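You operate a simulated robot arm through the tools that you are given. There is no shell and no other tool. Be economical: measure what you need, move in short steps, check, and stop when the job is done.

Carry out the task below with a simulated two-armed robot. There is one attempt and no reset: what you move stays moved.

JOB
Pick up the tin labelled "talc" from the top of the fitter's bench with one hand, pass it to the other hand and put it on the shelf under the fitter's bench. Set down upright: tin.

It is judged by the outcome, as a careful person would: the job done as asked, and still so three seconds after it is handed in. It fails if anything else is knocked over, pushed out of place, dropped, spilled or broken.

ROBOT AND FRAMES
Two 7-joint arms with two-finger parallel grippers on one trunk, on a base that drives. Base frame: it is fixed to the floor where the robot stands at the start and does not move with it; the origin is under the middle of the robot, x ahead of it, y to its left, z up. Readings come in mm, rad, newtons and seconds.
The left shoulder is at the start at [70, 178, 1095], the right one opposite. With the tool pointing down near the work surface each hand reaches from about 300 to 740 mm from the robot's upright axis, wherever it stands, measured 20 degrees to its own side. Places, roughly: shelf under the fitter's bench [600, -300, 200]. Payload 3.43 kg a hand.
The TCP of each hand is the grasp point between the finger pads, 30 mm short of the fingertips. In the tool frame z runs along the fingers and y along their closing line. The gripper opens to 94 mm. The fingers are 28 mm wide and 10 mm thick; the gripper's body (50 by 96 mm) begins 55 mm behind the TCP.
Orientation is told as [roll, pitch, yaw] about the base's x, y, z axes, in that order, counted from this pose: with the fingers straight down and closing along the base's y, the tool's x points along the base's -x, its y along +y and its z along -z.

CONTROLS
- The arms move only by the tool nudge_tool. It takes "left_moves", "right_moves" or both (then of equal length, played together; a hand with none holds still); each is a list of rows, each a list of 7 numbers: the turn, a rotation vector about the tool's x, y, z in rad, then the shift along the tool's x, y, z in mm, then the finger opening in mm, from 0 to 94. In form: [[wx, wy, wz, tx, ty, tz, hand], ...]. A call has 1 to 20 rows; each row shifts and turns the commanded pose from where the row before left it, along the tool's axes as they then stand. Rows are played at 5 a second. More than 50 mm and 0.15 rad between two rows, or a gripper value outside its range, and nothing of the call is played. Where a pose cannot be reached the arm comes as near as it can. A force on the tool above 40 N (or 10 N above the force at the start of the call, whichever is more), or a blocked arm, ends the call early, and 0.2 s more pass. The fingers move at their own pace (about 153 mm/s each) and stop on an object; they squeeze with about 31 N. The grip force told is the motor's: it shows also when the fingers shut on nothing. Time passes only in rows, and 0.2 s behind the last, so rows that do not move let the fingers close. The reply holds the time, the measured pose of the TCP, the force on the tool along the base axes, the opening and the grip force, in the units named above and with some noise, with the torque about the TCP (base axes, N m) and any sound that the robot's microphone picked up.
- Cameras (640 x 400 px; columns grow to the right, rows downward): "scene" is now at [126.1, -30.2, 1401.2]; the picture's right is [-0.39, -0.92, 0.00], its down [-0.63, 0.27, -0.73] and it looks along [0.67, -0.29, -0.68] (base axes); focal length 275 px, centre (320, 200). "left" rides on the left gripper at [76, -14, -102] in its tool frame; the picture's right is [0.18, 0.98, 0.00], its down [-0.75, 0.14, -0.64] and it looks along [-0.63, 0.12, 0.77] (tool axes); focal length 243 px, centre (320, 200). "right" rides on the right gripper at [76, 14, -102] in its tool frame; the picture's right is [-0.18, 0.98, 0.00], its down [-0.75, -0.14, -0.64] and it looks along [-0.63, -0.12, 0.77] (tool axes); focal length 243 px, centre (320, 200). There is no depth. A picture from a camera that has moved, and an enlarged one, comes with that camera's place and axes in the base frame and with its lens.
- grab_frame(camera): a new picture of that camera. No time passes.
- raise_lower(by): slides the trunk up (or, below 0, down) by that many mm; the arms and the scene camera ride with it, the base frame stays. It gives what a move gives, with no picture.
- base_move(legs): drives the robot by 1 to 6 legs, each [ahead, turn to the left] in mm and rad, along the robot's own axes; the way and the turn of a leg run together, so that a leg with both is an arc; at most 1500 mm and 3.142 rad a leg. The arms and the cameras ride along, it lands a little off, and it stops where it bumps. It gives what a move gives.
- head_to(pan, tilt): turns the head with the scene camera to pan (to the left, within 1.501 rad either way) and tilt (down, from -0.506 to 1.204), counted from straight ahead of the robot. It gives what a move gives.
- close_up(camera, box): a new picture of the part [left, top, right, bottom] of that camera's present view, enlarged. No time passes.
- sign_off(): hands the job in; it is judged then, once.

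Go step by step. Nothing tells you exact positions but the pictures and the camera data: compare them with the known pose of the tool, close in by small moves and look again before you grip or let go. The budget is 120 turns and 92 pictures, counting those below and the enlarged ones. Unless the task says otherwise, let go and move clear before handing in, and close with one line.

The tools are called by a JSON object that holds its "api" and its "payload". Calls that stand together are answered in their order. nudge_tool: Moves the arms, as the interface text tells. Its arguments: {"type":"object","properties":{"left_moves":{"type":"array","items":{"type":"array","items":{"type":"number"}}},"right_moves":{"type":"array","items":{"type":"array","items":{"type":"number"}}}},"required":[]} The other tools are called the same way: raise_lower (by) slides the trunk up or down; base_move (legs) drives the base; head_to (pan, tilt) turns the head that bears the scene camera; grab_frame (camera) takes a picture; close_up (camera, box) takes an enlarged picture of a part of a camera's view; sign_off () hands the job in.

At the start:

```text
time_s: 0.0
left_tool_pos: [549.6, -2.6, 1175.7]
left_orientation: [-0.001, -0.001, -0.002]
left_force: [0.0, 0.5, -0.2]
left_moment: [0.01, 0.02, 0.0]
left_grip_width: 93.9
left_gripper_force: 0.0
right_tool_pos: [374.3, -438.7, 1053.5]
right_orientation: [-0.001, 0.0, 0.003]
right_force: [-0.2, -0.3, 0.4]
right_moment: [-0.02, -0.03, -0.01]
right_grip_width: 94.2
right_gripper_force: 0.1
trunk travel left (down, up): [-675.0, 165.0]
robot x, y, heading: [3.2, 2.0, 0.001]
head pan, tilt: [-0.4, 0.75]
```

scene: 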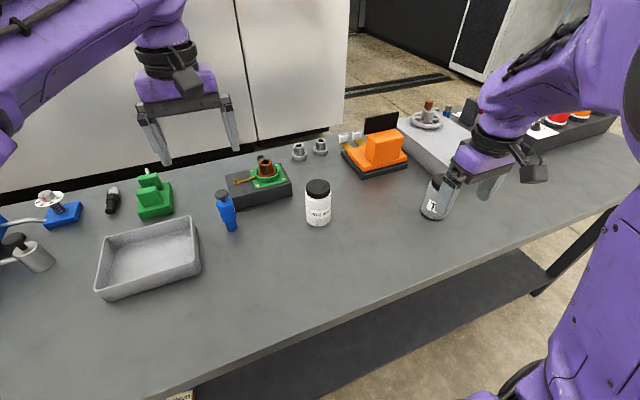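
right: 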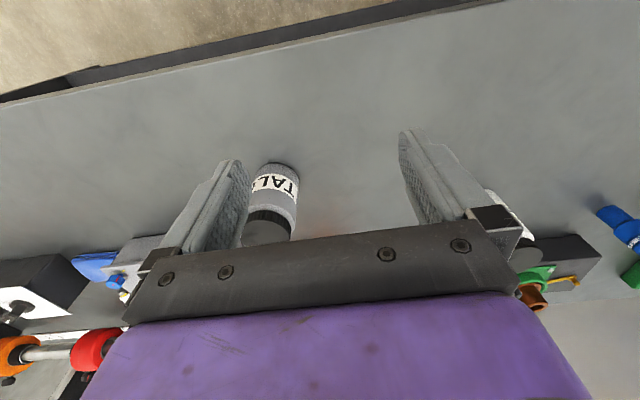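
left: 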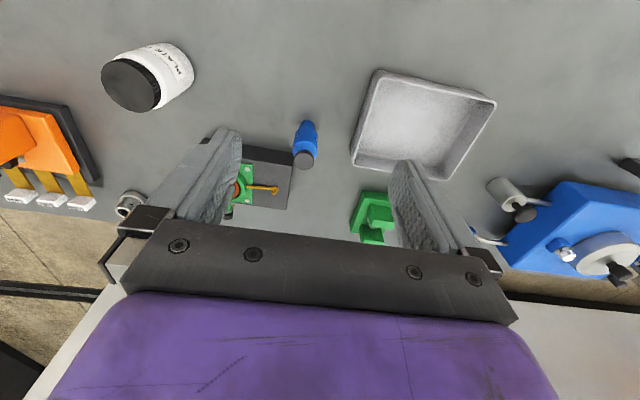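

The talc tin stands near the right gripper, at roughly [485, -522] on the bench. I'll take closer looks to measure it and see the rest of the bench and shelf.

{"api": "close_up", "payload": {"camera": "scene", "box": [380, 130, 540, 230]}}

{"api": "close_up", "payload": {"camera": "right", "box": [200, 130, 360, 260]}}

{"api": "head_to", "payload": {"pan": -0.4, "tilt": 1.15}}

{"api": "grab_frame", "payload": {"camera": "scene"}}

```text
4.00 times, centred on (460, 180) of scene
camera zoom: at [126.1, -30.2, 1401.2], right [-0.39, -0.92, 0.0], down [-0.63, 0.27, -0.73], along [0.67, -0.29, -0.68], focal length 1100 px, centre (-240, 280)
```

zoom: 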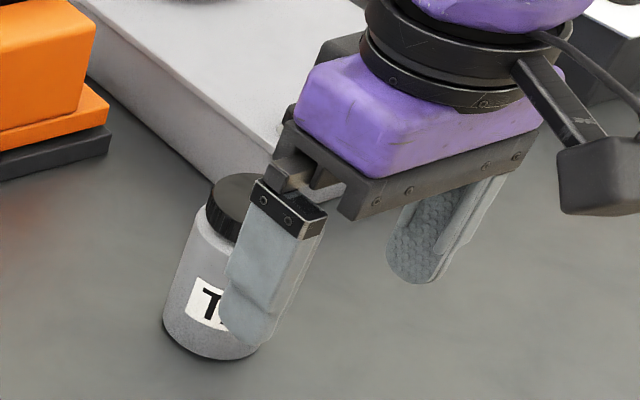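

```text
3.08 times, centred on (280, 195) of right
camera zoom: at [298.2, -425.4, 1157.7], right [0.18, 0.98, 0.0], down [0.75, -0.14, 0.64], along [0.63, -0.12, -0.77], focal length 746 px, centre (443, 215)
```

zoom: 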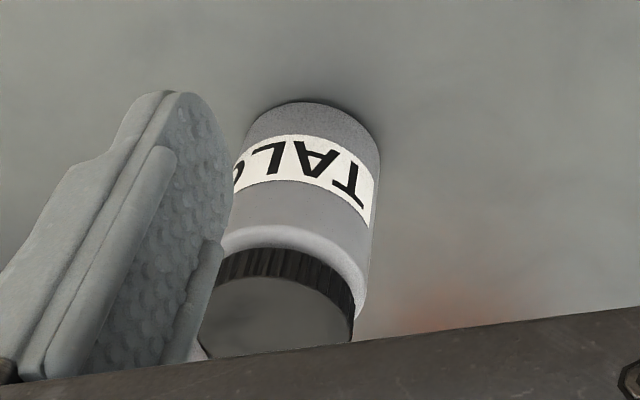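

```text
time_s: 0.9
left_tool_pos: [548.7, -3.2, 1177.2]
left_orientation: [-0.001, -0.001, -0.001]
left_force: [-0.3, 0.4, 0.0]
left_moment: [0.01, 0.0, 0.06]
left_grip_width: 93.9
left_gripper_force: 0.0
right_tool_pos: [374.9, -438.8, 1055.8]
right_orientation: [0.0, 0.0, 0.002]
right_force: [-0.3, -0.2, -0.4]
right_moment: [-0.01, -0.02, 0.0]
right_grip_width: 93.8
right_gripper_force: 0.0
trunk travel left (down, up): [-675.0, 165.0]
robot x, y, heading: [-0.2, 0.1, -0.001]
head pan, tilt: [-0.4, 1.15]
```

```text
86 pictures are left
camera scene: at [104.7, -21.1, 1372.4], right [-0.39, -0.92, 0.0], down [-0.84, 0.36, -0.41], along [0.38, -0.16, -0.91], focal length 275 px, centre (320, 200)
```

scene: 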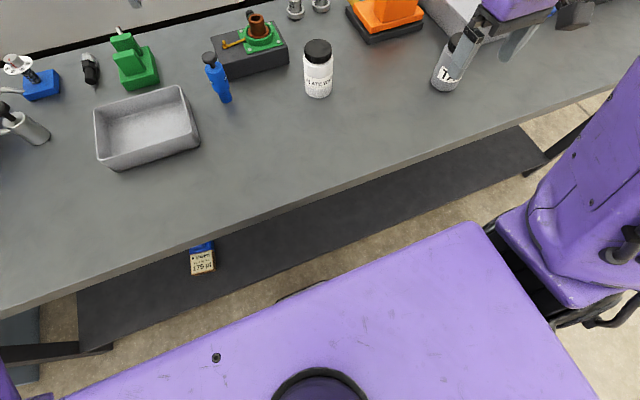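

The tin is about 60 mm wide and 110 mm high, centred near [488, -530]. I'll move the open right hand above it and look again before going down.

{"api": "nudge_tool", "payload": {"right_moves": [[0, 0, 0, -38, -30, 0, 94], [0, 0, 0, -38, -30, 0, 94], [0, 0, 0, -37, -31, 0, 94], [0, 0, 0, 0, 0, 0, 94]]}}

{"api": "head_to", "payload": {"pan": -0.7, "tilt": 0.75}}

{"api": "grab_frame", "payload": {"camera": "scene"}}

{"api": "grab_frame", "payload": {"camera": "right"}}

```text
time_s: 1.9
left_tool_pos: [548.3, -2.2, 1177.0]
left_orientation: [-0.001, -0.001, 0.0]
left_force: [-0.2, 0.3, 0.2]
left_moment: [-0.03, 0.01, 0.0]
left_grip_width: 94.0
left_gripper_force: 0.0
right_tool_pos: [488.2, -527.9, 1055.5]
right_orientation: [0.0, 0.0, 0.0]
right_force: [0.2, -0.4, -1.0]
right_moment: [0.0, -0.01, 0.01]
right_grip_width: 94.0
right_gripper_force: 0.0
trunk travel left (down, up): [-675.0, 165.0]
robot x, y, heading: [0.6, -1.3, -0.002]
head pan, tilt: [-0.4, 1.15]
```

```text
time_s: 2.7
left_tool_pos: [548.2, -2.4, 1176.4]
left_orientation: [0.0, -0.001, 0.001]
left_force: [-0.2, -0.9, -0.7]
left_moment: [0.0, 0.02, 0.0]
left_grip_width: 94.2
left_gripper_force: 0.1
right_tool_pos: [488.4, -530.1, 1054.3]
right_orientation: [0.0, 0.0, 0.002]
right_force: [0.1, 0.0, 0.3]
right_moment: [-0.01, 0.0, 0.02]
right_grip_width: 93.8
right_gripper_force: 0.0
trunk travel left (down, up): [-675.0, 165.0]
robot x, y, heading: [0.2, 0.2, -0.001]
head pan, tilt: [-0.7, 0.75]
```

```text
85 pictures are left
camera scene: at [113.4, -51.5, 1401.1], right [-0.64, -0.77, 0.0], down [-0.52, 0.44, -0.73], along [0.56, -0.47, -0.68], focal length 275 px, centre (320, 200)
```

scene: 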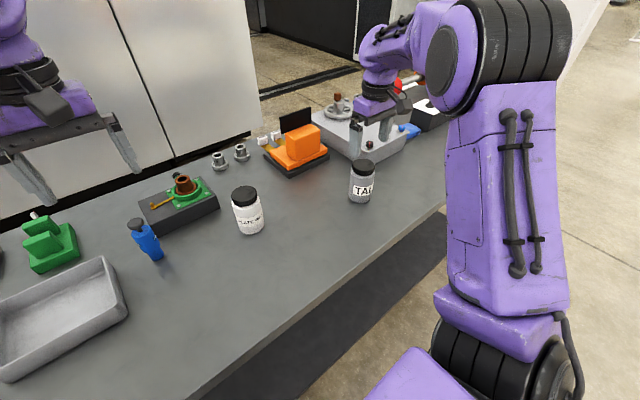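

```text
84 pictures are left
camera right: at [412.1, -516.0, 1157.0], right [0.18, 0.98, 0.0], down [0.75, -0.14, 0.64], along [0.63, -0.12, -0.77], focal length 243 px, centre (320, 200)
```

right: 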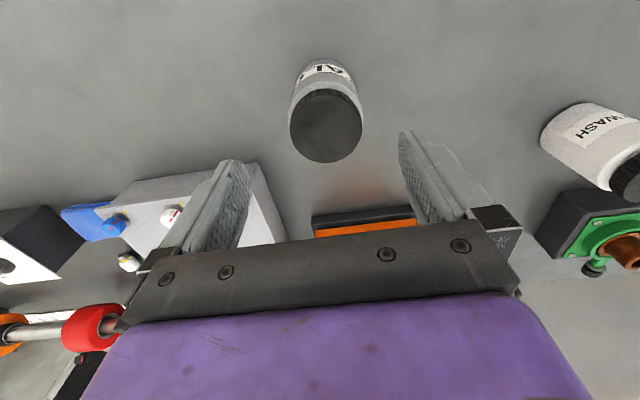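

The tin is centred at about [493, -527] with its top near z = 967, and the grey box beside it is clear of the fingers. I'll go down over the lid.

{"api": "nudge_tool", "payload": {"right_moves": [[0, 0, 0, -5, 2, 0, 94], [0, 0, 0, 0, 0, 35, 94], [0, 0, 0, 0, 0, 33, 94], [0, 0, 0, 0, 0, 30, 94], [0, 0, 0, 0, 0, 0, 94]]}}

{"api": "grab_frame", "payload": {"camera": "right"}}

{"api": "close_up", "payload": {"camera": "scene", "box": [300, 90, 460, 220]}}

```text
time_s: 3.9
left_tool_pos: [548.2, -2.9, 1177.3]
left_orientation: [0.0, 0.001, 0.0]
left_force: [-0.7, -0.7, -0.3]
left_moment: [0.0, 0.01, 0.01]
left_grip_width: 94.2
left_gripper_force: 0.1
right_tool_pos: [491.9, -527.3, 954.9]
right_orientation: [0.0, -0.001, 0.003]
right_force: [-0.1, -0.2, 0.3]
right_moment: [0.03, -0.04, 0.0]
right_grip_width: 93.9
right_gripper_force: 0.0
trunk travel left (down, up): [-675.0, 165.0]
robot x, y, heading: [1.8, 3.9, 0.003]
head pan, tilt: [-0.7, 0.75]
```

```text
83 pictures are left
camera right: at [415.1, -514.7, 1058.1], right [0.18, 0.98, 0.0], down [0.75, -0.14, 0.64], along [0.63, -0.12, -0.77], focal length 243 px, centre (320, 200)
```

right: 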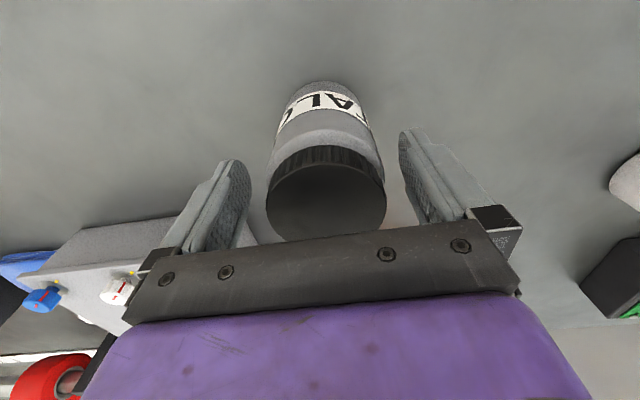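

```text
3.08 times, centred on (380, 155) of scene
camera zoom: at [112.9, -51.1, 1401.3], right [-0.64, -0.76, 0.0], down [-0.52, 0.44, -0.73], along [0.56, -0.47, -0.68], focal length 846 px, centre (135, 338)
```

zoom: 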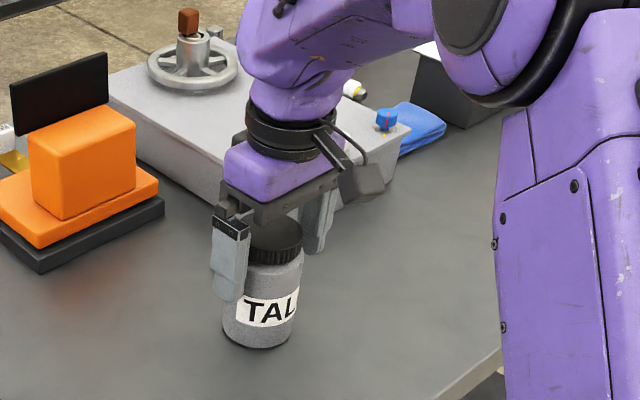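

The lid is centred between the fingers, with the fingertips about 65 mm above the bench. I'll close now.

{"api": "nudge_tool", "payload": {"right_moves": [[0, 0, 0, 0, 0, 2, 94], [0, 0, 0, 0, 0, 0, 60], [0, 0, 0, 0, 0, 0, 0], [0, 0, 0, 0, 0, 0, 0], [0, 0, 0, 0, 0, 0, 0]]}}

{"api": "grab_frame", "payload": {"camera": "right"}}

```text
time_s: 5.1
left_tool_pos: [547.2, -0.9, 1177.2]
left_orientation: [0.0, -0.001, -0.001]
left_force: [-0.7, 0.9, -0.2]
left_moment: [-0.04, 0.04, -0.01]
left_grip_width: 94.1
left_gripper_force: 0.0
right_tool_pos: [491.6, -527.7, 955.4]
right_orientation: [0.0, -0.003, 0.002]
right_force: [2.4, -2.3, 9.7]
right_moment: [-0.39, -0.55, -0.02]
right_grip_width: 65.0
right_gripper_force: 30.9
trunk travel left (down, up): [-675.0, 165.0]
robot x, y, heading: [2.6, 3.7, 0.005]
head pan, tilt: [-0.7, 0.75]
```

```text
81 pictures are left
camera right: at [415.2, -514.1, 1057.8], right [0.18, 0.98, 0.0], down [0.75, -0.14, 0.64], along [0.63, -0.12, -0.76], focal length 243 px, centre (320, 200)
```

right: 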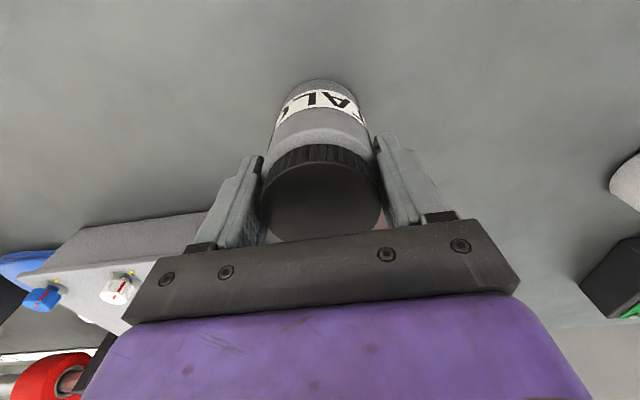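

The tin is gripped at 65 mm. I'll lift it a little and check that it holds.

{"api": "nudge_tool", "payload": {"right_moves": [[0, 0, 0, 0, 0, -10, 0], [0, 0, 0, 0, 0, -30, 0], [0, 0, 0, 0, 0, -40, 0], [0, 0, 0, 0, 0, 0, 0]]}}

{"api": "grab_frame", "payload": {"camera": "scene"}}

```text
time_s: 6.1
left_tool_pos: [550.3, -3.8, 1177.1]
left_orientation: [0.001, 0.003, 0.0]
left_force: [0.9, -1.4, 0.2]
left_moment: [0.01, -0.01, 0.0]
left_grip_width: 94.0
left_gripper_force: 0.0
right_tool_pos: [493.0, -528.9, 1033.9]
right_orientation: [0.001, -0.001, 0.001]
right_force: [-0.5, 0.2, -2.3]
right_moment: [0.03, 0.01, 0.01]
right_grip_width: 64.9
right_gripper_force: 31.0
trunk travel left (down, up): [-675.0, 165.0]
robot x, y, heading: [0.8, 5.9, -0.001]
head pan, tilt: [-0.7, 0.75]
```

```text
80 pictures are left
camera scene: at [114.1, -52.2, 1401.1], right [-0.64, -0.76, 0.0], down [-0.52, 0.44, -0.73], along [0.56, -0.47, -0.68], focal length 275 px, centre (320, 200)
```

scene: 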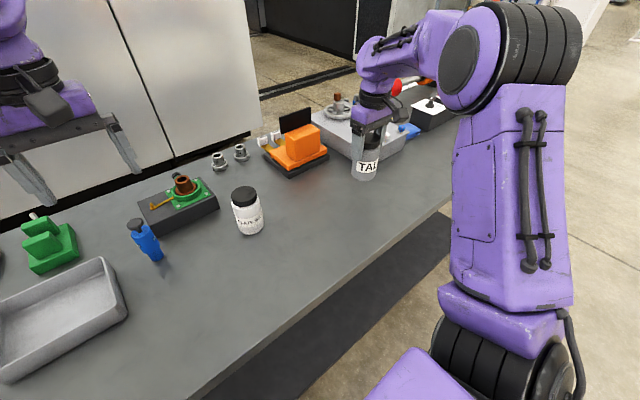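

The tin is lifted securely. For the handover the right hand will hold the tin high by the lid while the left comes in tilted forward and takes the lower body. I'll raise the right hand and pitch the left.

{"api": "nudge_tool", "payload": {"left_moves": [[0, 0, 0, 37, -12, 19, 94], [0, 0, 0, 37, -12, 19, 94], [0, 0, 0, 36, -13, 19, 94], [0, -0.15, 0, 0, 0, 0, 94], [0, -0.15, 0, 0, 0, 0, 94], [0, -0.15, 0, 0, 0, 0, 94], [0, -0.15, 0, 0, 0, 0, 94], [0, -0.15, 0, 0, 0, 0, 94], [0, -0.15, 0, 0, 0, 0, 94], [0, -0.147, 0, 0, 0, 0, 94]], "right_moves": [[0, 0, 0, 0, 0, -40, 0], [0, 0, 0, 0, 0, -40, 0], [0, 0, 0, 0, 0, -40, 0], [0, 0, 0, 0, 0, -6, 0], [0, 0, 0, 0, 0, 0, 0], [0, 0, 0, 0, 0, 0, 0], [0, 0, 0, 0, 0, 0, 0], [0, 0, 0, 0, 0, 0, 0], [0, 0, 0, 0, 0, 0, 0], [0, 0, 0, 0, 0, 0, 0]]}}

{"api": "head_to", "payload": {"pan": -0.2, "tilt": 0.6}}

{"api": "grab_frame", "payload": {"camera": "scene"}}

```text
time_s: 8.3
left_tool_pos: [440.3, -40.6, 1119.5]
left_orientation: [0.0, -1.048, 0.0]
left_force: [-0.1, 0.6, -0.1]
left_moment: [-0.01, -0.01, -0.01]
left_grip_width: 93.8
left_gripper_force: 0.0
right_tool_pos: [492.8, -527.1, 1158.7]
right_orientation: [0.0, -0.001, 0.001]
right_force: [-0.4, -1.0, -2.6]
right_moment: [-0.02, 0.0, 0.02]
right_grip_width: 65.0
right_gripper_force: 31.1
trunk travel left (down, up): [-675.0, 165.0]
robot x, y, heading: [0.5, 1.1, -0.002]
head pan, tilt: [-0.7, 0.75]
```

```text
time_s: 9.3
left_tool_pos: [439.0, -39.7, 1120.2]
left_orientation: [0.002, -1.045, 0.0]
left_force: [-0.3, 0.3, -0.3]
left_moment: [-0.02, 0.0, 0.0]
left_grip_width: 94.0
left_gripper_force: 0.1
right_tool_pos: [492.4, -527.7, 1159.7]
right_orientation: [0.0, 0.0, 0.003]
right_force: [-0.5, -0.4, -2.9]
right_moment: [-0.01, 0.01, -0.02]
right_grip_width: 65.0
right_gripper_force: 31.1
trunk travel left (down, up): [-675.0, 165.0]
robot x, y, heading: [0.6, 2.1, 0.001]
head pan, tilt: [-0.201, 0.6]
```

```text
79 pictures are left
camera scene: at [136.6, -16.0, 1414.0], right [-0.2, -0.98, 0.0], down [-0.55, 0.11, -0.82], along [0.81, -0.16, -0.57], focal length 275 px, centre (320, 200)
```

scene: 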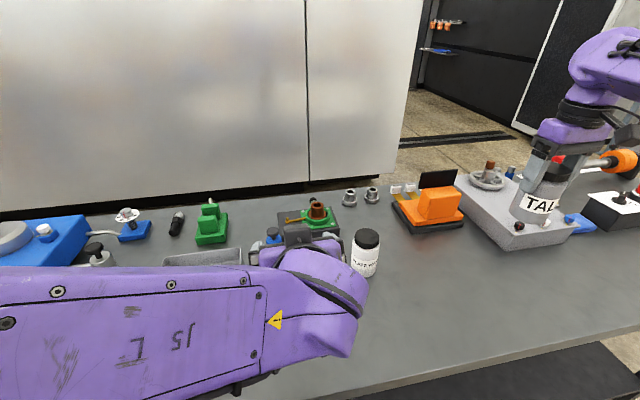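

The left hand is tilted and ready at [440, -40, 1120]. I'll bring the tin across in front of it.

{"api": "nudge_tool", "payload": {"right_moves": [[0, 0, 0, -8, 20, 0, 0], [0, 0, 0, -8, 40, 0, 0], [0, 0, 0, -8, 45, 0, 0], [0, 0, 0, -8, 45, 0, 0], [0, 0, 0, -8, 45, 0, 0], [0, 0, 0, -8, 45, 0, 0], [0, 0, 0, -8, 45, 0, 0], [0, 0, 0, -8, 45, 0, 0], [0, 0, 0, -8, 45, 0, 0], [0, 0, 0, -8, 45, 0, 0], [0, 0, 0, -3, 40, 0, 0], [0, 0, 0, 0, 27, 0, 0], [0, 0, 0, 0, 0, 0, 0]]}}

{"api": "grab_frame", "payload": {"camera": "left"}}

{"api": "grab_frame", "payload": {"camera": "scene"}}

{"api": "grab_frame", "payload": {"camera": "right"}}

```text
time_s: 12.1
left_tool_pos: [439.1, -41.1, 1119.3]
left_orientation: [0.003, -1.044, 0.0]
left_force: [0.0, 0.4, -0.3]
left_moment: [-0.02, 0.0, 0.04]
left_grip_width: 94.1
left_gripper_force: 0.1
right_tool_pos: [574.8, -40.0, 1158.3]
right_orientation: [-0.001, 0.0, 0.002]
right_force: [0.6, 0.3, -2.6]
right_moment: [0.03, 0.01, -0.03]
right_grip_width: 65.1
right_gripper_force: 30.7
trunk travel left (down, up): [-675.0, 165.0]
robot x, y, heading: [3.5, 3.4, -0.0]
head pan, tilt: [-0.201, 0.6]
```

```text
78 pictures are left
camera left: at [311.5, -54.1, 1104.8], right [-0.09, 0.98, -0.16], down [-0.18, 0.14, 0.97], along [0.98, 0.12, 0.16], focal length 243 px, centre (320, 200)
```

left: 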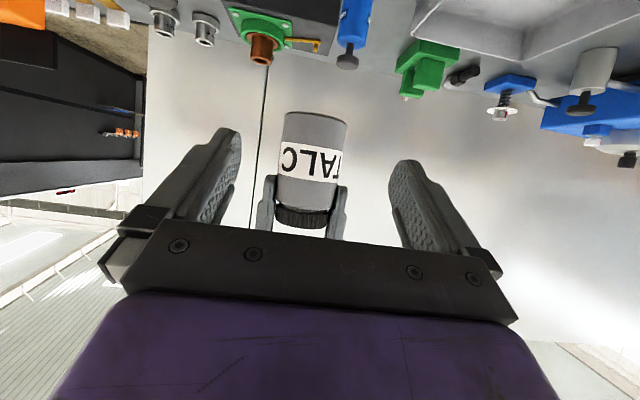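

```text
77 pictures are left
camera scene: at [136.6, -16.1, 1414.1], right [-0.2, -0.98, 0.0], down [-0.55, 0.11, -0.82], along [0.81, -0.16, -0.57], focal length 275 px, centre (320, 200)
```

scene: 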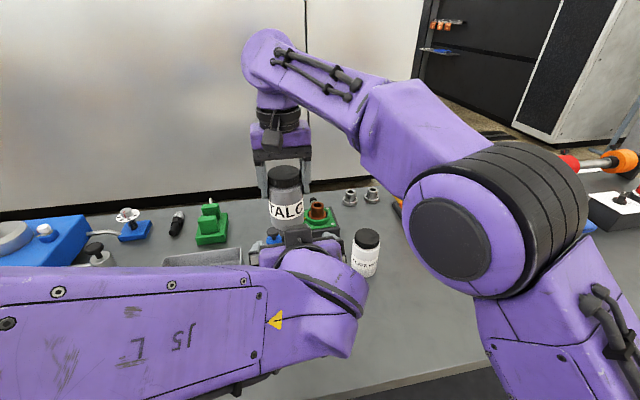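

```text
76 pictures are left
camera right: at [497.5, -27.3, 1261.7], right [0.18, 0.98, 0.0], down [0.75, -0.14, 0.64], along [0.63, -0.12, -0.77], focal length 243 px, centre (320, 200)
```

right: 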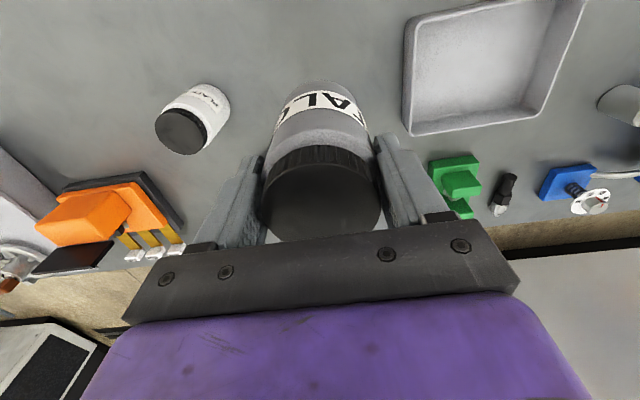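

The tin base is at z ≈ 1063 and its axis at x ≈ 577. I'll lower the left hand and slide it forward around the lower body of the tin.

{"api": "nudge_tool", "payload": {"left_moves": [[0, 0, 0, 17.3, 0, 10, 94], [0, 0, 0, -21.8, 0, 37.5, 94], [0, 0, 0, -21.8, 0, 37.5, 94], [0, 0, 0, -21.8, 0, 37.5, 94], [0, 0, 0, 0, 0, 0, 94]]}}

{"api": "grab_frame", "payload": {"camera": "left"}}

{"api": "close_up", "payload": {"camera": "scene", "box": [200, 120, 400, 280]}}

{"api": "grab_frame", "payload": {"camera": "right"}}

```text
time_s: 13.3
left_tool_pos: [570.5, -38.8, 1113.2]
left_orientation: [-0.064, -1.057, 0.056]
left_force: [-0.1, 1.4, 0.4]
left_moment: [-0.03, 0.01, -0.02]
left_grip_width: 93.9
left_gripper_force: 0.1
right_tool_pos: [573.7, -39.7, 1157.6]
right_orientation: [0.0, 0.0, 0.001]
right_force: [-0.8, 0.5, -2.5]
right_moment: [0.01, 0.02, 0.03]
right_grip_width: 64.9
right_gripper_force: 30.9
trunk travel left (down, up): [-675.0, 165.0]
robot x, y, heading: [-2.0, 1.9, -0.0]
head pan, tilt: [-0.201, 0.6]
```

```text
75 pictures are left
camera left: at [442.6, -53.8, 1097.5], right [-0.09, 0.98, -0.19], down [-0.19, 0.17, 0.97], along [0.98, 0.13, 0.17], focal length 243 px, centre (320, 200)
```

left: 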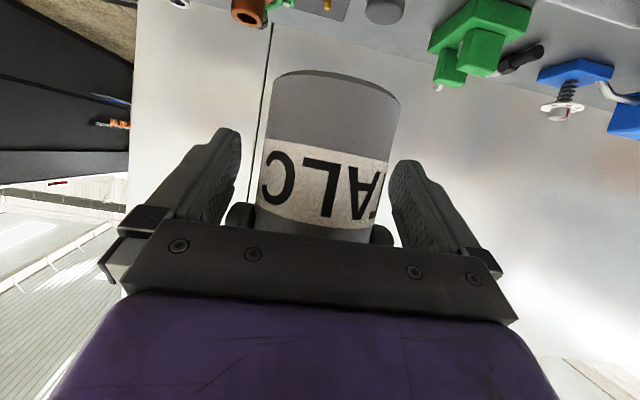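

```text
2.50 times, centred on (300, 200) of scene
camera zoom: at [136.1, -14.6, 1414.1], right [-0.2, -0.98, 0.0], down [-0.55, 0.11, -0.83], along [0.81, -0.16, -0.56], focal length 687 px, centre (370, 200)
```

zoom: 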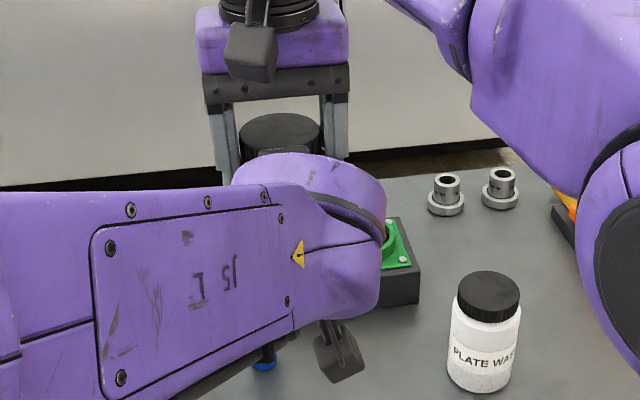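

```text
73 pictures are left
camera right: at [497.0, -26.2, 1261.9], right [0.18, 0.98, 0.0], down [0.75, -0.14, 0.64], along [0.63, -0.12, -0.77], focal length 243 px, centre (320, 200)
```

right: 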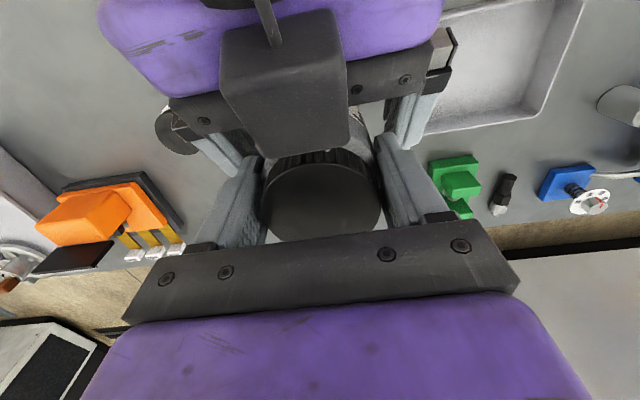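

The left arm couldn't quite reach its commanded pose: it sits 14 mm high and slightly rolled. There is also a dark block close to the lid in the right view, so I'll look closer before closing.

{"api": "close_up", "payload": {"camera": "right", "box": [140, 0, 460, 200]}}

{"api": "close_up", "payload": {"camera": "left", "box": [200, 50, 440, 250]}}

```text
2.00 times, centred on (300, 100) of right
camera zoom: at [497.0, -26.2, 1261.9], right [0.18, 0.98, 0.0], down [0.75, -0.14, 0.64], along [0.63, -0.12, -0.77], focal length 485 px, centre (360, 400)
```

zoom: 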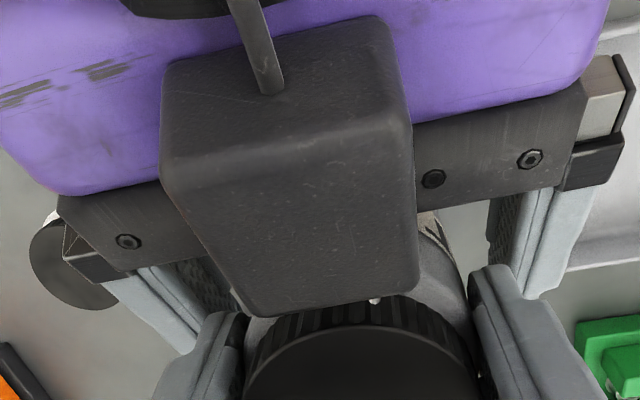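

```text
2.00 times, centred on (320, 150) of left
camera zoom: at [442.6, -53.8, 1097.5], right [-0.09, 0.98, -0.19], down [-0.19, 0.17, 0.97], along [0.98, 0.13, 0.17], focal length 485 px, centre (320, 300)
```

zoom: 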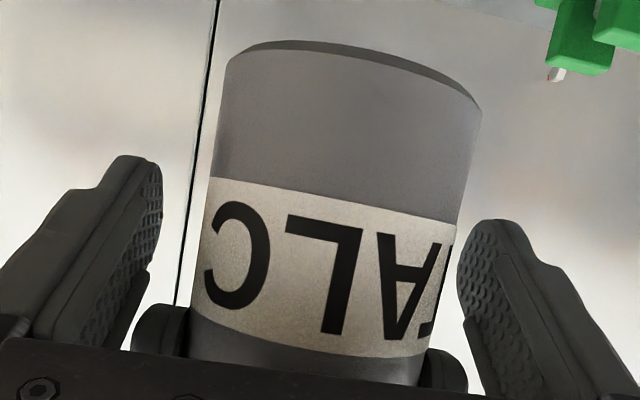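

The dark block is a housing on top of the left hand, close to the lid but not touching it. The left wrist seems limited when reaching across the body, so I'll back out and shift both hands 110 mm to the left.

{"api": "nudge_tool", "payload": {"left_moves": [[0, 0, 0, 21.8, 0, -37.5, 94], [0, 0, 0, 21.8, 0, -37.5, 94], [0, 0, 0, 21.8, 0, -37.5, 94], [0, 0, 0, 0, 20, 0, 94], [0, 0, 0, 0, 45, 0, 94], [0, 0, 0, 0, 45, 0, 94], [0, 0, 0, 0, 0, 0, 94]], "right_moves": [[0, 0, 0, 0, 0, 0, 0], [0, 0, 0, 0, 0, 0, 0], [0, 0, 0, 0, 0, 0, 0], [0, 0, 0, 0, 20, 0, 0], [0, 0, 0, 0, 45, 0, 0], [0, 0, 0, 0, 45, 0, 0], [0, 0, 0, 0, 0, 0, 0]]}}

```text
time_s: 14.9
left_tool_pos: [438.0, 67.3, 1102.3]
left_orientation: [0.003, -1.047, -0.005]
left_force: [0.4, -0.7, 0.4]
left_moment: [0.0, -0.02, 0.0]
left_grip_width: 94.4
left_gripper_force: 0.1
right_tool_pos: [568.2, 30.2, 1160.3]
right_orientation: [0.01, 0.01, -0.019]
right_force: [-0.4, -0.4, -2.9]
right_moment: [0.0, 0.02, -0.01]
right_grip_width: 64.9
right_gripper_force: 31.2
right hand out of reach, approached as far as the arm can: row 6
trunk travel left (down, up): [-675.0, 165.0]
robot x, y, heading: [-1.1, -1.9, -0.0]
head pan, tilt: [-0.201, 0.6]
```

The right hand reached its limit at y ≈ 30. I'll bring both hands a little nearer to the robot and see how the left sits.

{"api": "nudge_tool", "payload": {"left_moves": [[0, 0, 0, 20, 0, -34.6, 94], [0, 0, 0, 0, -20, 0, 94], [0, 0, 0, 0, 0, 0, 94]], "right_moves": [[0, 0, 0, 25, -10, 0, 0], [0, 0, 0, 20, -10, 0, 0], [0, 0, 0, 0, 0, 0, 0]]}}

```text
time_s: 15.7
left_tool_pos: [400.9, 50.0, 1099.6]
left_orientation: [-0.003, -1.045, 0.004]
left_force: [0.7, 0.2, 0.5]
left_moment: [-0.02, -0.02, 0.02]
left_grip_width: 93.9
left_gripper_force: 0.1
right_tool_pos: [520.2, 24.1, 1162.8]
right_orientation: [0.0, 0.001, 0.004]
right_force: [-0.1, 0.8, -1.9]
right_moment: [-0.03, 0.01, 0.01]
right_grip_width: 64.7
right_gripper_force: 30.8
trunk travel left (down, up): [-675.0, 165.0]
robot x, y, heading: [0.4, -1.4, -0.007]
head pan, tilt: [-0.201, 0.6]
```

Tin axis is now at about [522, 24], with its base at z ≈ 1067. I'll line the left hand up and slide it forward.

{"api": "nudge_tool", "payload": {"left_moves": [[0, 0, 0, 0, -26, 0, 94], [0, 0, 0, -20, 0, 32, 94], [0, 0, 0, -20, 0, 32, 94], [0, 0, 0, -19.3, 0, 32, 94], [0, 0, 0, 0, 0, 0, 94]]}}

{"api": "grab_frame", "payload": {"camera": "left"}}

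{"api": "grab_frame", "payload": {"camera": "right"}}

```text
time_s: 16.9
left_tool_pos: [514.1, 24.4, 1102.5]
left_orientation: [-0.002, -1.047, 0.001]
left_force: [-0.4, 0.5, 0.7]
left_moment: [-0.03, -0.04, -0.02]
left_grip_width: 94.4
left_gripper_force: 0.0
right_tool_pos: [517.8, 23.5, 1164.8]
right_orientation: [-0.001, -0.001, 0.002]
right_force: [-0.2, -0.3, -1.6]
right_moment: [0.0, 0.03, 0.0]
right_grip_width: 64.9
right_gripper_force: 30.7
trunk travel left (down, up): [-675.0, 165.0]
robot x, y, heading: [-1.5, 4.6, 0.008]
head pan, tilt: [-0.201, 0.6]
```

```text
70 pictures are left
camera left: at [385.0, 11.1, 1087.3], right [-0.09, 0.98, -0.16], down [-0.18, 0.14, 0.97], along [0.98, 0.12, 0.16], focal length 243 px, centre (320, 200)
```

left: 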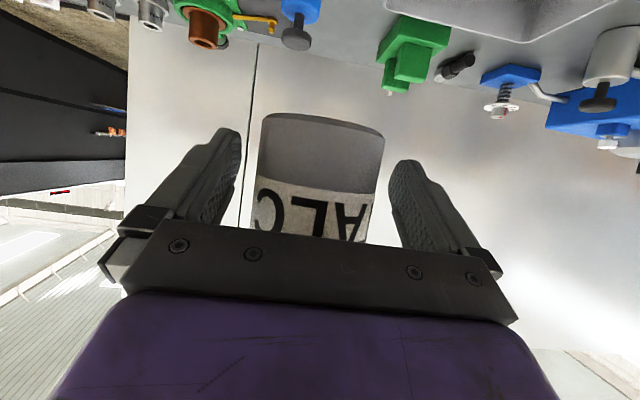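

```text
69 pictures are left
camera right: at [441.9, 36.1, 1267.8], right [0.18, 0.98, 0.0], down [0.75, -0.14, 0.64], along [0.63, -0.12, -0.77], focal length 243 px, centre (320, 200)
```

right: 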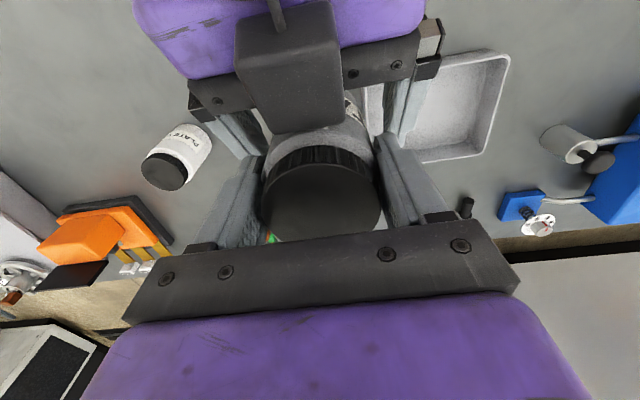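

Left pose is now exact, and the tin sits centred between the left fingers and below the right fingertips. I'll raise the left hand 3 mm and close it.

{"api": "nudge_tool", "payload": {"left_moves": [[0, 0, 0, -3, 0, -1.5, 94], [0, 0, 0, 0, 0, 0, 75], [0, 0, 0, 0, 0, 0, 50], [0, 0, 0, 0, 0, 0, 0], [0, 0, 0, 0, 0, 0, 0], [0, 0, 0, 0, 0, 0, 0]]}}

{"api": "grab_frame", "payload": {"camera": "left"}}

{"api": "grab_frame", "payload": {"camera": "right"}}

```text
time_s: 18.3
left_tool_pos: [512.7, 22.4, 1106.1]
left_orientation: [0.002, -1.045, 0.002]
left_force: [1.4, -12.7, -1.0]
left_moment: [0.31, 0.1, -0.07]
left_grip_width: 68.6
left_gripper_force: 31.2
right_tool_pos: [518.4, 23.2, 1163.6]
right_orientation: [0.001, -0.001, 0.002]
right_force: [-1.2, 13.8, -0.5]
right_moment: [0.5, 0.01, -0.02]
right_grip_width: 65.0
right_gripper_force: 31.3
trunk travel left (down, up): [-675.0, 165.0]
robot x, y, heading: [-0.8, -0.1, -0.001]
head pan, tilt: [-0.201, 0.6]
```

```text
68 pictures are left
camera left: at [384.3, 9.2, 1091.2], right [-0.09, 0.98, -0.16], down [-0.18, 0.14, 0.97], along [0.98, 0.12, 0.16], focal length 243 px, centre (320, 200)
```

left: 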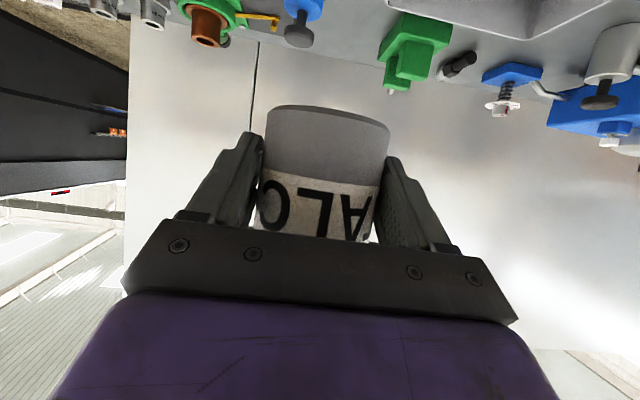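

```text
67 pictures are left
camera right: at [442.0, 35.4, 1267.8], right [0.18, 0.98, 0.0], down [0.75, -0.14, 0.64], along [0.63, -0.12, -0.77], focal length 243 px, centre (320, 200)
```

right: 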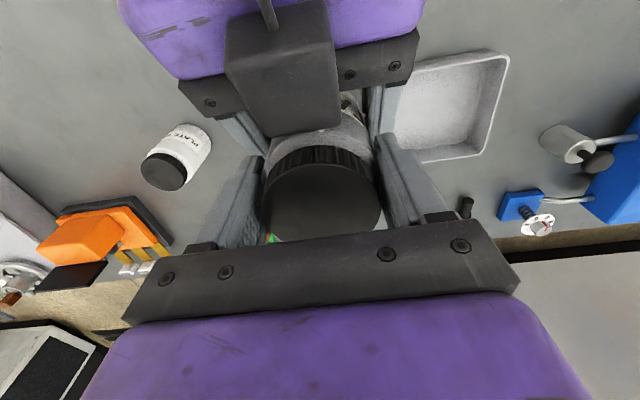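

Both hands hold the tin, with about 13 N of sideways strain between them. I'll ease the left hand toward -y by 1.5 mm before releasing the right.

{"api": "nudge_tool", "payload": {"left_moves": [[0, 0, 0, 0, -1.5, 0, 0], [0, 0, 0, 0, 0, 0, 0]]}}

```text
time_s: 18.9
left_tool_pos: [512.1, 21.9, 1106.2]
left_orientation: [-0.001, -1.046, -0.002]
left_force: [4.1, -10.6, -3.6]
left_moment: [0.13, 0.12, -0.32]
left_grip_width: 68.7
left_gripper_force: 31.4
right_tool_pos: [518.6, 21.4, 1165.1]
right_orientation: [0.0, -0.001, 0.002]
right_force: [-3.8, 9.6, 3.7]
right_moment: [0.49, 0.07, 0.27]
right_grip_width: 65.2
right_gripper_force: 31.2
trunk travel left (down, up): [-675.0, 165.0]
robot x, y, heading: [1.6, 3.0, -0.002]
head pan, tilt: [-0.201, 0.6]
```

The strain is small, so I'll open the right hand and lift it straight up.

{"api": "nudge_tool", "payload": {"right_moves": [[0, 0, 0, 0, 0, 0, 75], [0, 0, 0, 0, 0, 0, 94], [0, 0, 0, 0, 0, 0, 94], [0, 0, 0, 0, 0, -20, 94], [0, 0, 0, 0, 0, -30, 94], [0, 0, 0, 0, 0, -30, 94], [0, 0, 0, 0, 0, 0, 94]]}}

{"api": "grab_frame", "payload": {"camera": "right"}}

{"api": "grab_frame", "payload": {"camera": "left"}}

```text
time_s: 20.5
left_tool_pos: [513.2, 21.7, 1106.5]
left_orientation: [-0.002, -1.045, 0.002]
left_force: [0.7, 0.0, 0.3]
left_moment: [-0.04, -0.01, -0.03]
left_grip_width: 68.5
left_gripper_force: 31.0
right_tool_pos: [527.5, 11.7, 1250.3]
right_orientation: [0.019, 0.0, -0.018]
right_force: [0.2, 0.4, -0.2]
right_moment: [0.02, 0.02, 0.01]
right_grip_width: 93.8
right_gripper_force: 0.0
trunk travel left (down, up): [-675.0, 165.0]
robot x, y, heading: [-0.4, 1.0, 0.004]
head pan, tilt: [-0.201, 0.6]
```

```text
66 pictures are left
camera right: at [450.9, 24.0, 1353.1], right [0.2, 0.98, 0.02], down [0.75, -0.17, 0.64], along [0.63, -0.11, -0.77], focal length 243 px, centre (320, 200)
```

right: 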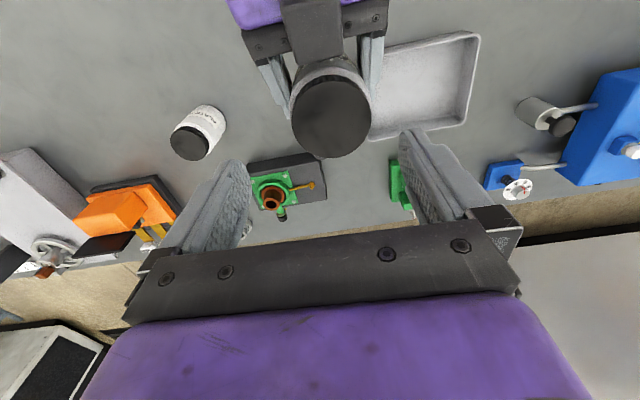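

```text
65 pictures are left
camera left: at [384.5, 8.9, 1091.5], right [-0.09, 0.98, -0.16], down [-0.18, 0.14, 0.97], along [0.98, 0.12, 0.16], focal length 243 px, centre (320, 200)
```

left: 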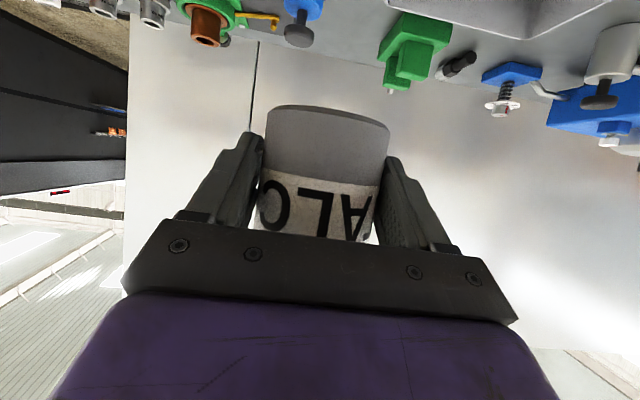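

The left hand holds the tin alone and firmly. I'll move the right arm away to its own side and tuck it in.

{"api": "nudge_tool", "payload": {"right_moves": [[0, 0, 0, 0, -45, 0, 94], [0, 0, 0, 0, -45, 0, 94], [0, 0, 0, 0, -45, 0, 94], [0, 0, 0, 0, -45, 0, 94], [0, 0, 0, 0, -45, 0, 94], [0, 0, 0, 0, -45, 0, 94], [0, 0, 0, 0, -45, 0, 94], [0, 0, 0, 0, -45, 0, 94], [0, 0, 0, 0, -45, 0, 94], [0, 0, 0, 38, 0, 30, 94], [0, 0, 0, 38, 0, 30, 94], [0, 0, 0, 38, 0, 30, 94], [0, 0, 0, 38, 0, 30, 94], [0, 0, 0, 38, 0, 30, 94], [0, 0, 0, 0, 0, 0, 94]]}}

{"api": "grab_frame", "payload": {"camera": "scene"}}

```text
time_s: 23.7
left_tool_pos: [513.8, 22.0, 1106.6]
left_orientation: [0.0, -1.046, 0.0]
left_force: [0.3, 0.0, -0.1]
left_moment: [0.01, -0.01, -0.03]
left_grip_width: 68.7
left_gripper_force: 31.0
right_tool_pos: [345.1, -402.5, 1090.0]
right_orientation: [0.015, -0.002, -0.001]
right_force: [0.3, 0.4, 0.7]
right_moment: [0.01, 0.03, 0.01]
right_grip_width: 93.8
right_gripper_force: 0.1
right hand out of reach, approached as far as the arm can: row 13, 14
trunk travel left (down, up): [-675.0, 165.0]
robot x, y, heading: [-0.6, 4.2, -0.001]
head pan, tilt: [-0.201, 0.6]
```

```text
64 pictures are left
camera scene: at [136.8, -15.2, 1414.1], right [-0.2, -0.98, 0.0], down [-0.55, 0.11, -0.82], along [0.81, -0.16, -0.57], focal length 275 px, centre (320, 200)
```

scene: 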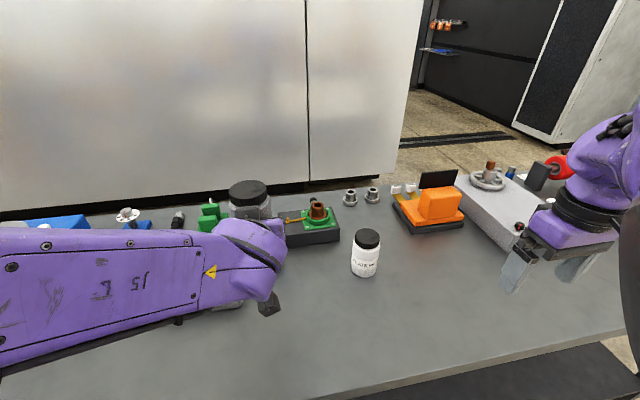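

Before backing the robot away from the bench, I'll look to both sides and behind as far as the head turns.

{"api": "head_to", "payload": {"pan": 1.5, "tilt": 0.6}}

{"api": "grab_frame", "payload": {"camera": "scene"}}

{"api": "head_to", "payload": {"pan": -1.5, "tilt": 0.6}}

{"api": "grab_frame", "payload": {"camera": "scene"}}

```text
time_s: 25.4
left_tool_pos: [513.1, 22.1, 1107.8]
left_orientation: [0.0, -1.044, 0.0]
left_force: [-0.4, 0.3, 1.2]
left_moment: [0.03, 0.0, 0.02]
left_grip_width: 68.4
left_gripper_force: 31.1
right_tool_pos: [345.7, -402.6, 1089.8]
right_orientation: [0.013, 0.001, -0.002]
right_force: [1.3, -0.5, 0.3]
right_moment: [0.0, -0.03, 0.0]
right_grip_width: 94.1
right_gripper_force: 0.0
trunk travel left (down, up): [-675.0, 165.0]
robot x, y, heading: [4.2, 0.9, -0.003]
head pan, tilt: [1.499, 0.6]
```

```text
63 pictures are left
camera scene: at [56.4, 90.4, 1414.1], right [1.0, -0.07, 0.0], down [-0.04, -0.56, -0.83], along [0.06, 0.82, -0.56], focal length 275 px, centre (320, 200)
```

scene: 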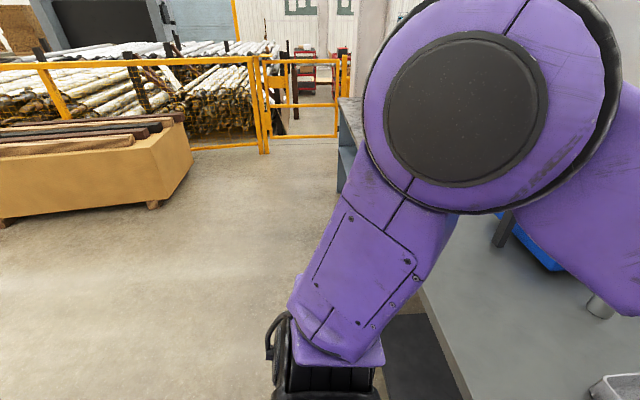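

```text
time_s: 28.0
left_tool_pos: [512.3, 21.9, 1107.7]
left_orientation: [-0.001, -1.046, -0.001]
left_force: [-0.5, 0.1, -0.2]
left_moment: [-0.02, 0.0, -0.01]
left_grip_width: 68.7
left_gripper_force: 30.8
right_tool_pos: [346.1, -401.8, 1090.1]
right_orientation: [0.014, 0.002, -0.001]
right_force: [-0.5, 0.6, -0.7]
right_moment: [0.02, 0.0, 0.0]
right_grip_width: 94.2
right_gripper_force: 0.1
trunk travel left (down, up): [-675.0, 165.0]
robot x, y, heading: [1.5, -0.9, -0.009]
head pan, tilt: [-1.499, 0.6]
```

```text
62 pictures are left
camera scene: at [56.4, -86.0, 1414.1], right [-1.0, -0.07, 0.0], down [-0.04, 0.56, -0.83], along [0.06, -0.82, -0.57], focal length 275 px, centre (320, 200)
```

scene: 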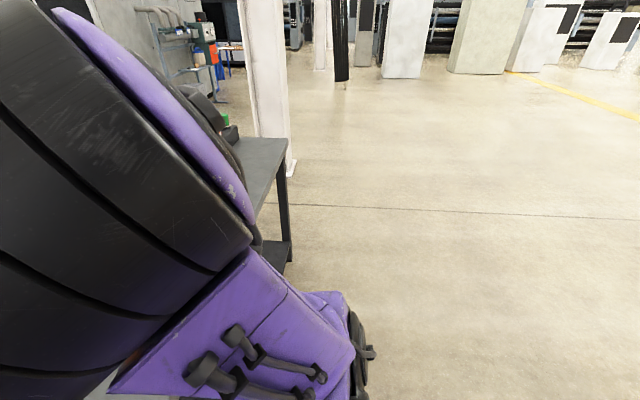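

The floor behind is open. I'll back off 600 mm and look at the shelf.

{"api": "base_move", "payload": {"legs": [[-600, 0]]}}

{"api": "head_to", "payload": {"pan": -0.2, "tilt": 0.85}}

{"api": "grab_frame", "payload": {"camera": "scene"}}

```text
time_s: 31.4
left_tool_pos: [-87.7, 21.4, 1105.8]
left_orientation: [0.001, -1.046, -0.001]
left_force: [0.4, 1.4, -0.4]
left_moment: [0.02, 0.03, 0.01]
left_grip_width: 68.4
left_gripper_force: 31.0
right_tool_pos: [-255.9, -402.8, 1090.6]
right_orientation: [0.016, 0.003, -0.004]
right_force: [-1.1, 0.6, -0.1]
right_moment: [-0.03, 0.02, -0.02]
right_grip_width: 93.8
right_gripper_force: 0.1
trunk travel left (down, up): [-675.0, 165.0]
robot x, y, heading: [-600.8, 5.5, 0.002]
head pan, tilt: [-1.499, 0.6]
```

```text
time_s: 32.9
left_tool_pos: [-87.9, 21.2, 1105.5]
left_orientation: [0.0, -1.045, -0.002]
left_force: [0.3, 0.1, 0.1]
left_moment: [0.01, 0.04, 0.02]
left_grip_width: 68.7
left_gripper_force: 31.0
right_tool_pos: [-255.8, -403.0, 1090.6]
right_orientation: [0.018, 0.001, -0.004]
right_force: [0.7, -0.3, -0.4]
right_moment: [-0.02, 0.03, -0.02]
right_grip_width: 94.0
right_gripper_force: 0.1
trunk travel left (down, up): [-675.0, 165.0]
robot x, y, heading: [-601.3, -1.0, -0.003]
head pan, tilt: [-0.201, 0.85]
```

```text
61 pictures are left
camera scene: at [-473.9, -13.0, 1393.2], right [-0.2, -0.98, 0.0], down [-0.74, 0.15, -0.66], along [0.65, -0.13, -0.75], focal length 275 px, centre (320, 200)
```

scene: 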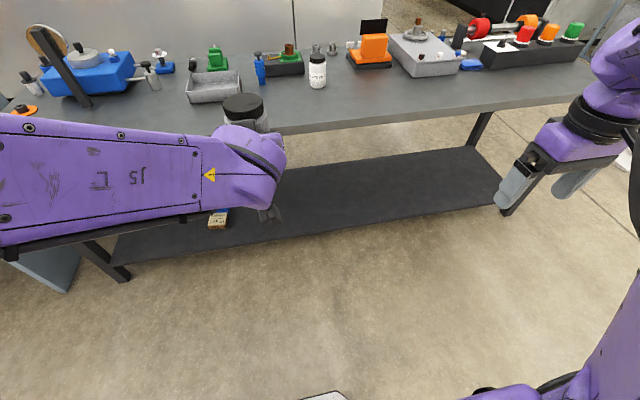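

The shelf is clear in the middle, and the only item on it is a small box at the left end. I'll lower the trunk in steps.

{"api": "raise_lower", "payload": {"by": -350}}

{"api": "head_to", "payload": {"pan": -0.3, "tilt": 0.6}}

{"api": "grab_frame", "payload": {"camera": "scene"}}

```text
time_s: 36.3
left_tool_pos: [-87.3, 21.4, 756.4]
left_orientation: [0.0, -1.044, -0.001]
left_force: [0.0, -0.4, -0.6]
left_moment: [-0.04, -0.01, 0.01]
left_grip_width: 68.5
left_gripper_force: 30.8
right_tool_pos: [-256.0, -402.5, 740.4]
right_orientation: [0.017, 0.002, -0.003]
right_force: [-0.1, -0.3, 0.2]
right_moment: [-0.02, 0.0, 0.05]
right_grip_width: 94.4
right_gripper_force: 0.1
trunk travel left (down, up): [-325.0, 515.0]
robot x, y, heading: [-602.0, 0.9, -0.005]
head pan, tilt: [-0.201, 0.85]
```

```text
time_s: 37.0
left_tool_pos: [-88.6, 21.6, 756.5]
left_orientation: [0.0, -1.045, -0.001]
left_force: [-0.4, -0.1, 0.2]
left_moment: [-0.01, 0.04, -0.01]
left_grip_width: 68.5
left_gripper_force: 30.7
right_tool_pos: [-255.3, -402.6, 739.0]
right_orientation: [0.017, 0.001, -0.004]
right_force: [-0.3, 0.1, 0.0]
right_moment: [0.02, 0.0, 0.0]
right_grip_width: 94.1
right_gripper_force: 0.1
trunk travel left (down, up): [-325.0, 515.0]
robot x, y, heading: [-599.8, 3.2, -0.002]
head pan, tilt: [-0.3, 0.6]
```

```text
60 pictures are left
camera scene: at [-466.4, -23.4, 1064.0], right [-0.3, -0.95, 0.0], down [-0.54, 0.17, -0.82], along [0.79, -0.25, -0.57], focal length 275 px, centre (320, 200)
```

scene: 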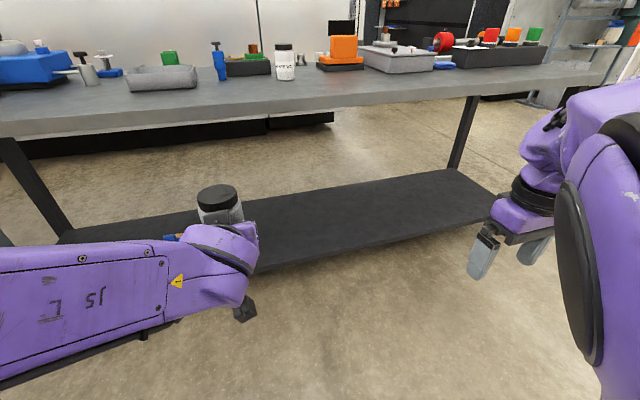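

Nothing is in the way yet. I'll lower further and measure the shelf from a lower viewpoint.

{"api": "raise_lower", "payload": {"by": -220}}

{"api": "head_to", "payload": {"pan": -0.3, "tilt": 0.5}}

{"api": "grab_frame", "payload": {"camera": "scene"}}

```text
time_s: 39.4
left_tool_pos: [-89.4, 21.1, 537.2]
left_orientation: [-0.001, -1.045, 0.001]
left_force: [0.2, 0.8, 0.1]
left_moment: [-0.02, 0.03, 0.01]
left_grip_width: 68.7
left_gripper_force: 30.8
right_tool_pos: [-256.2, -402.4, 518.9]
right_orientation: [0.017, 0.001, -0.002]
right_force: [0.3, -1.3, 0.1]
right_moment: [0.02, -0.02, 0.01]
right_grip_width: 94.2
right_gripper_force: 0.0
trunk travel left (down, up): [-105.0, 735.0]
robot x, y, heading: [-601.1, 2.0, 0.0]
head pan, tilt: [-0.3, 0.6]
```

```text
time_s: 40.0
left_tool_pos: [-88.8, 21.7, 536.6]
left_orientation: [0.001, -1.045, -0.002]
left_force: [0.0, -1.0, -0.4]
left_moment: [0.03, 0.0, 0.02]
left_grip_width: 68.7
left_gripper_force: 31.2
right_tool_pos: [-255.9, -403.5, 520.0]
right_orientation: [0.019, 0.002, -0.004]
right_force: [-0.4, -0.2, 0.6]
right_moment: [0.03, -0.01, 0.01]
right_grip_width: 93.9
right_gripper_force: 0.0
trunk travel left (down, up): [-105.0, 735.0]
robot x, y, heading: [-599.5, 2.5, -0.001]
head pan, tilt: [-0.3, 0.499]
```

```text
59 pictures are left
camera scene: at [-463.9, -24.2, 853.1], right [-0.3, -0.95, 0.0], down [-0.46, 0.14, -0.88], along [0.84, -0.26, -0.48], focal length 275 px, centre (320, 200)
```

scene: 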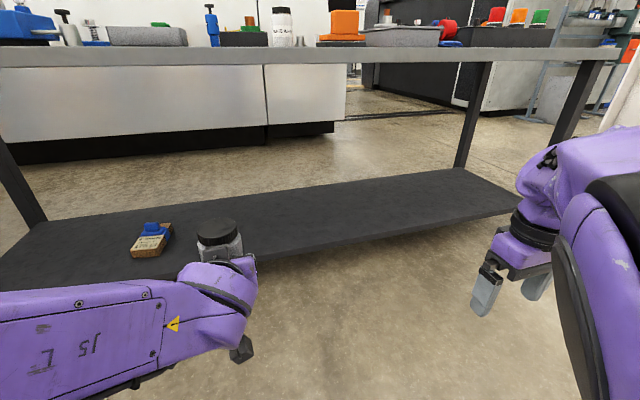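

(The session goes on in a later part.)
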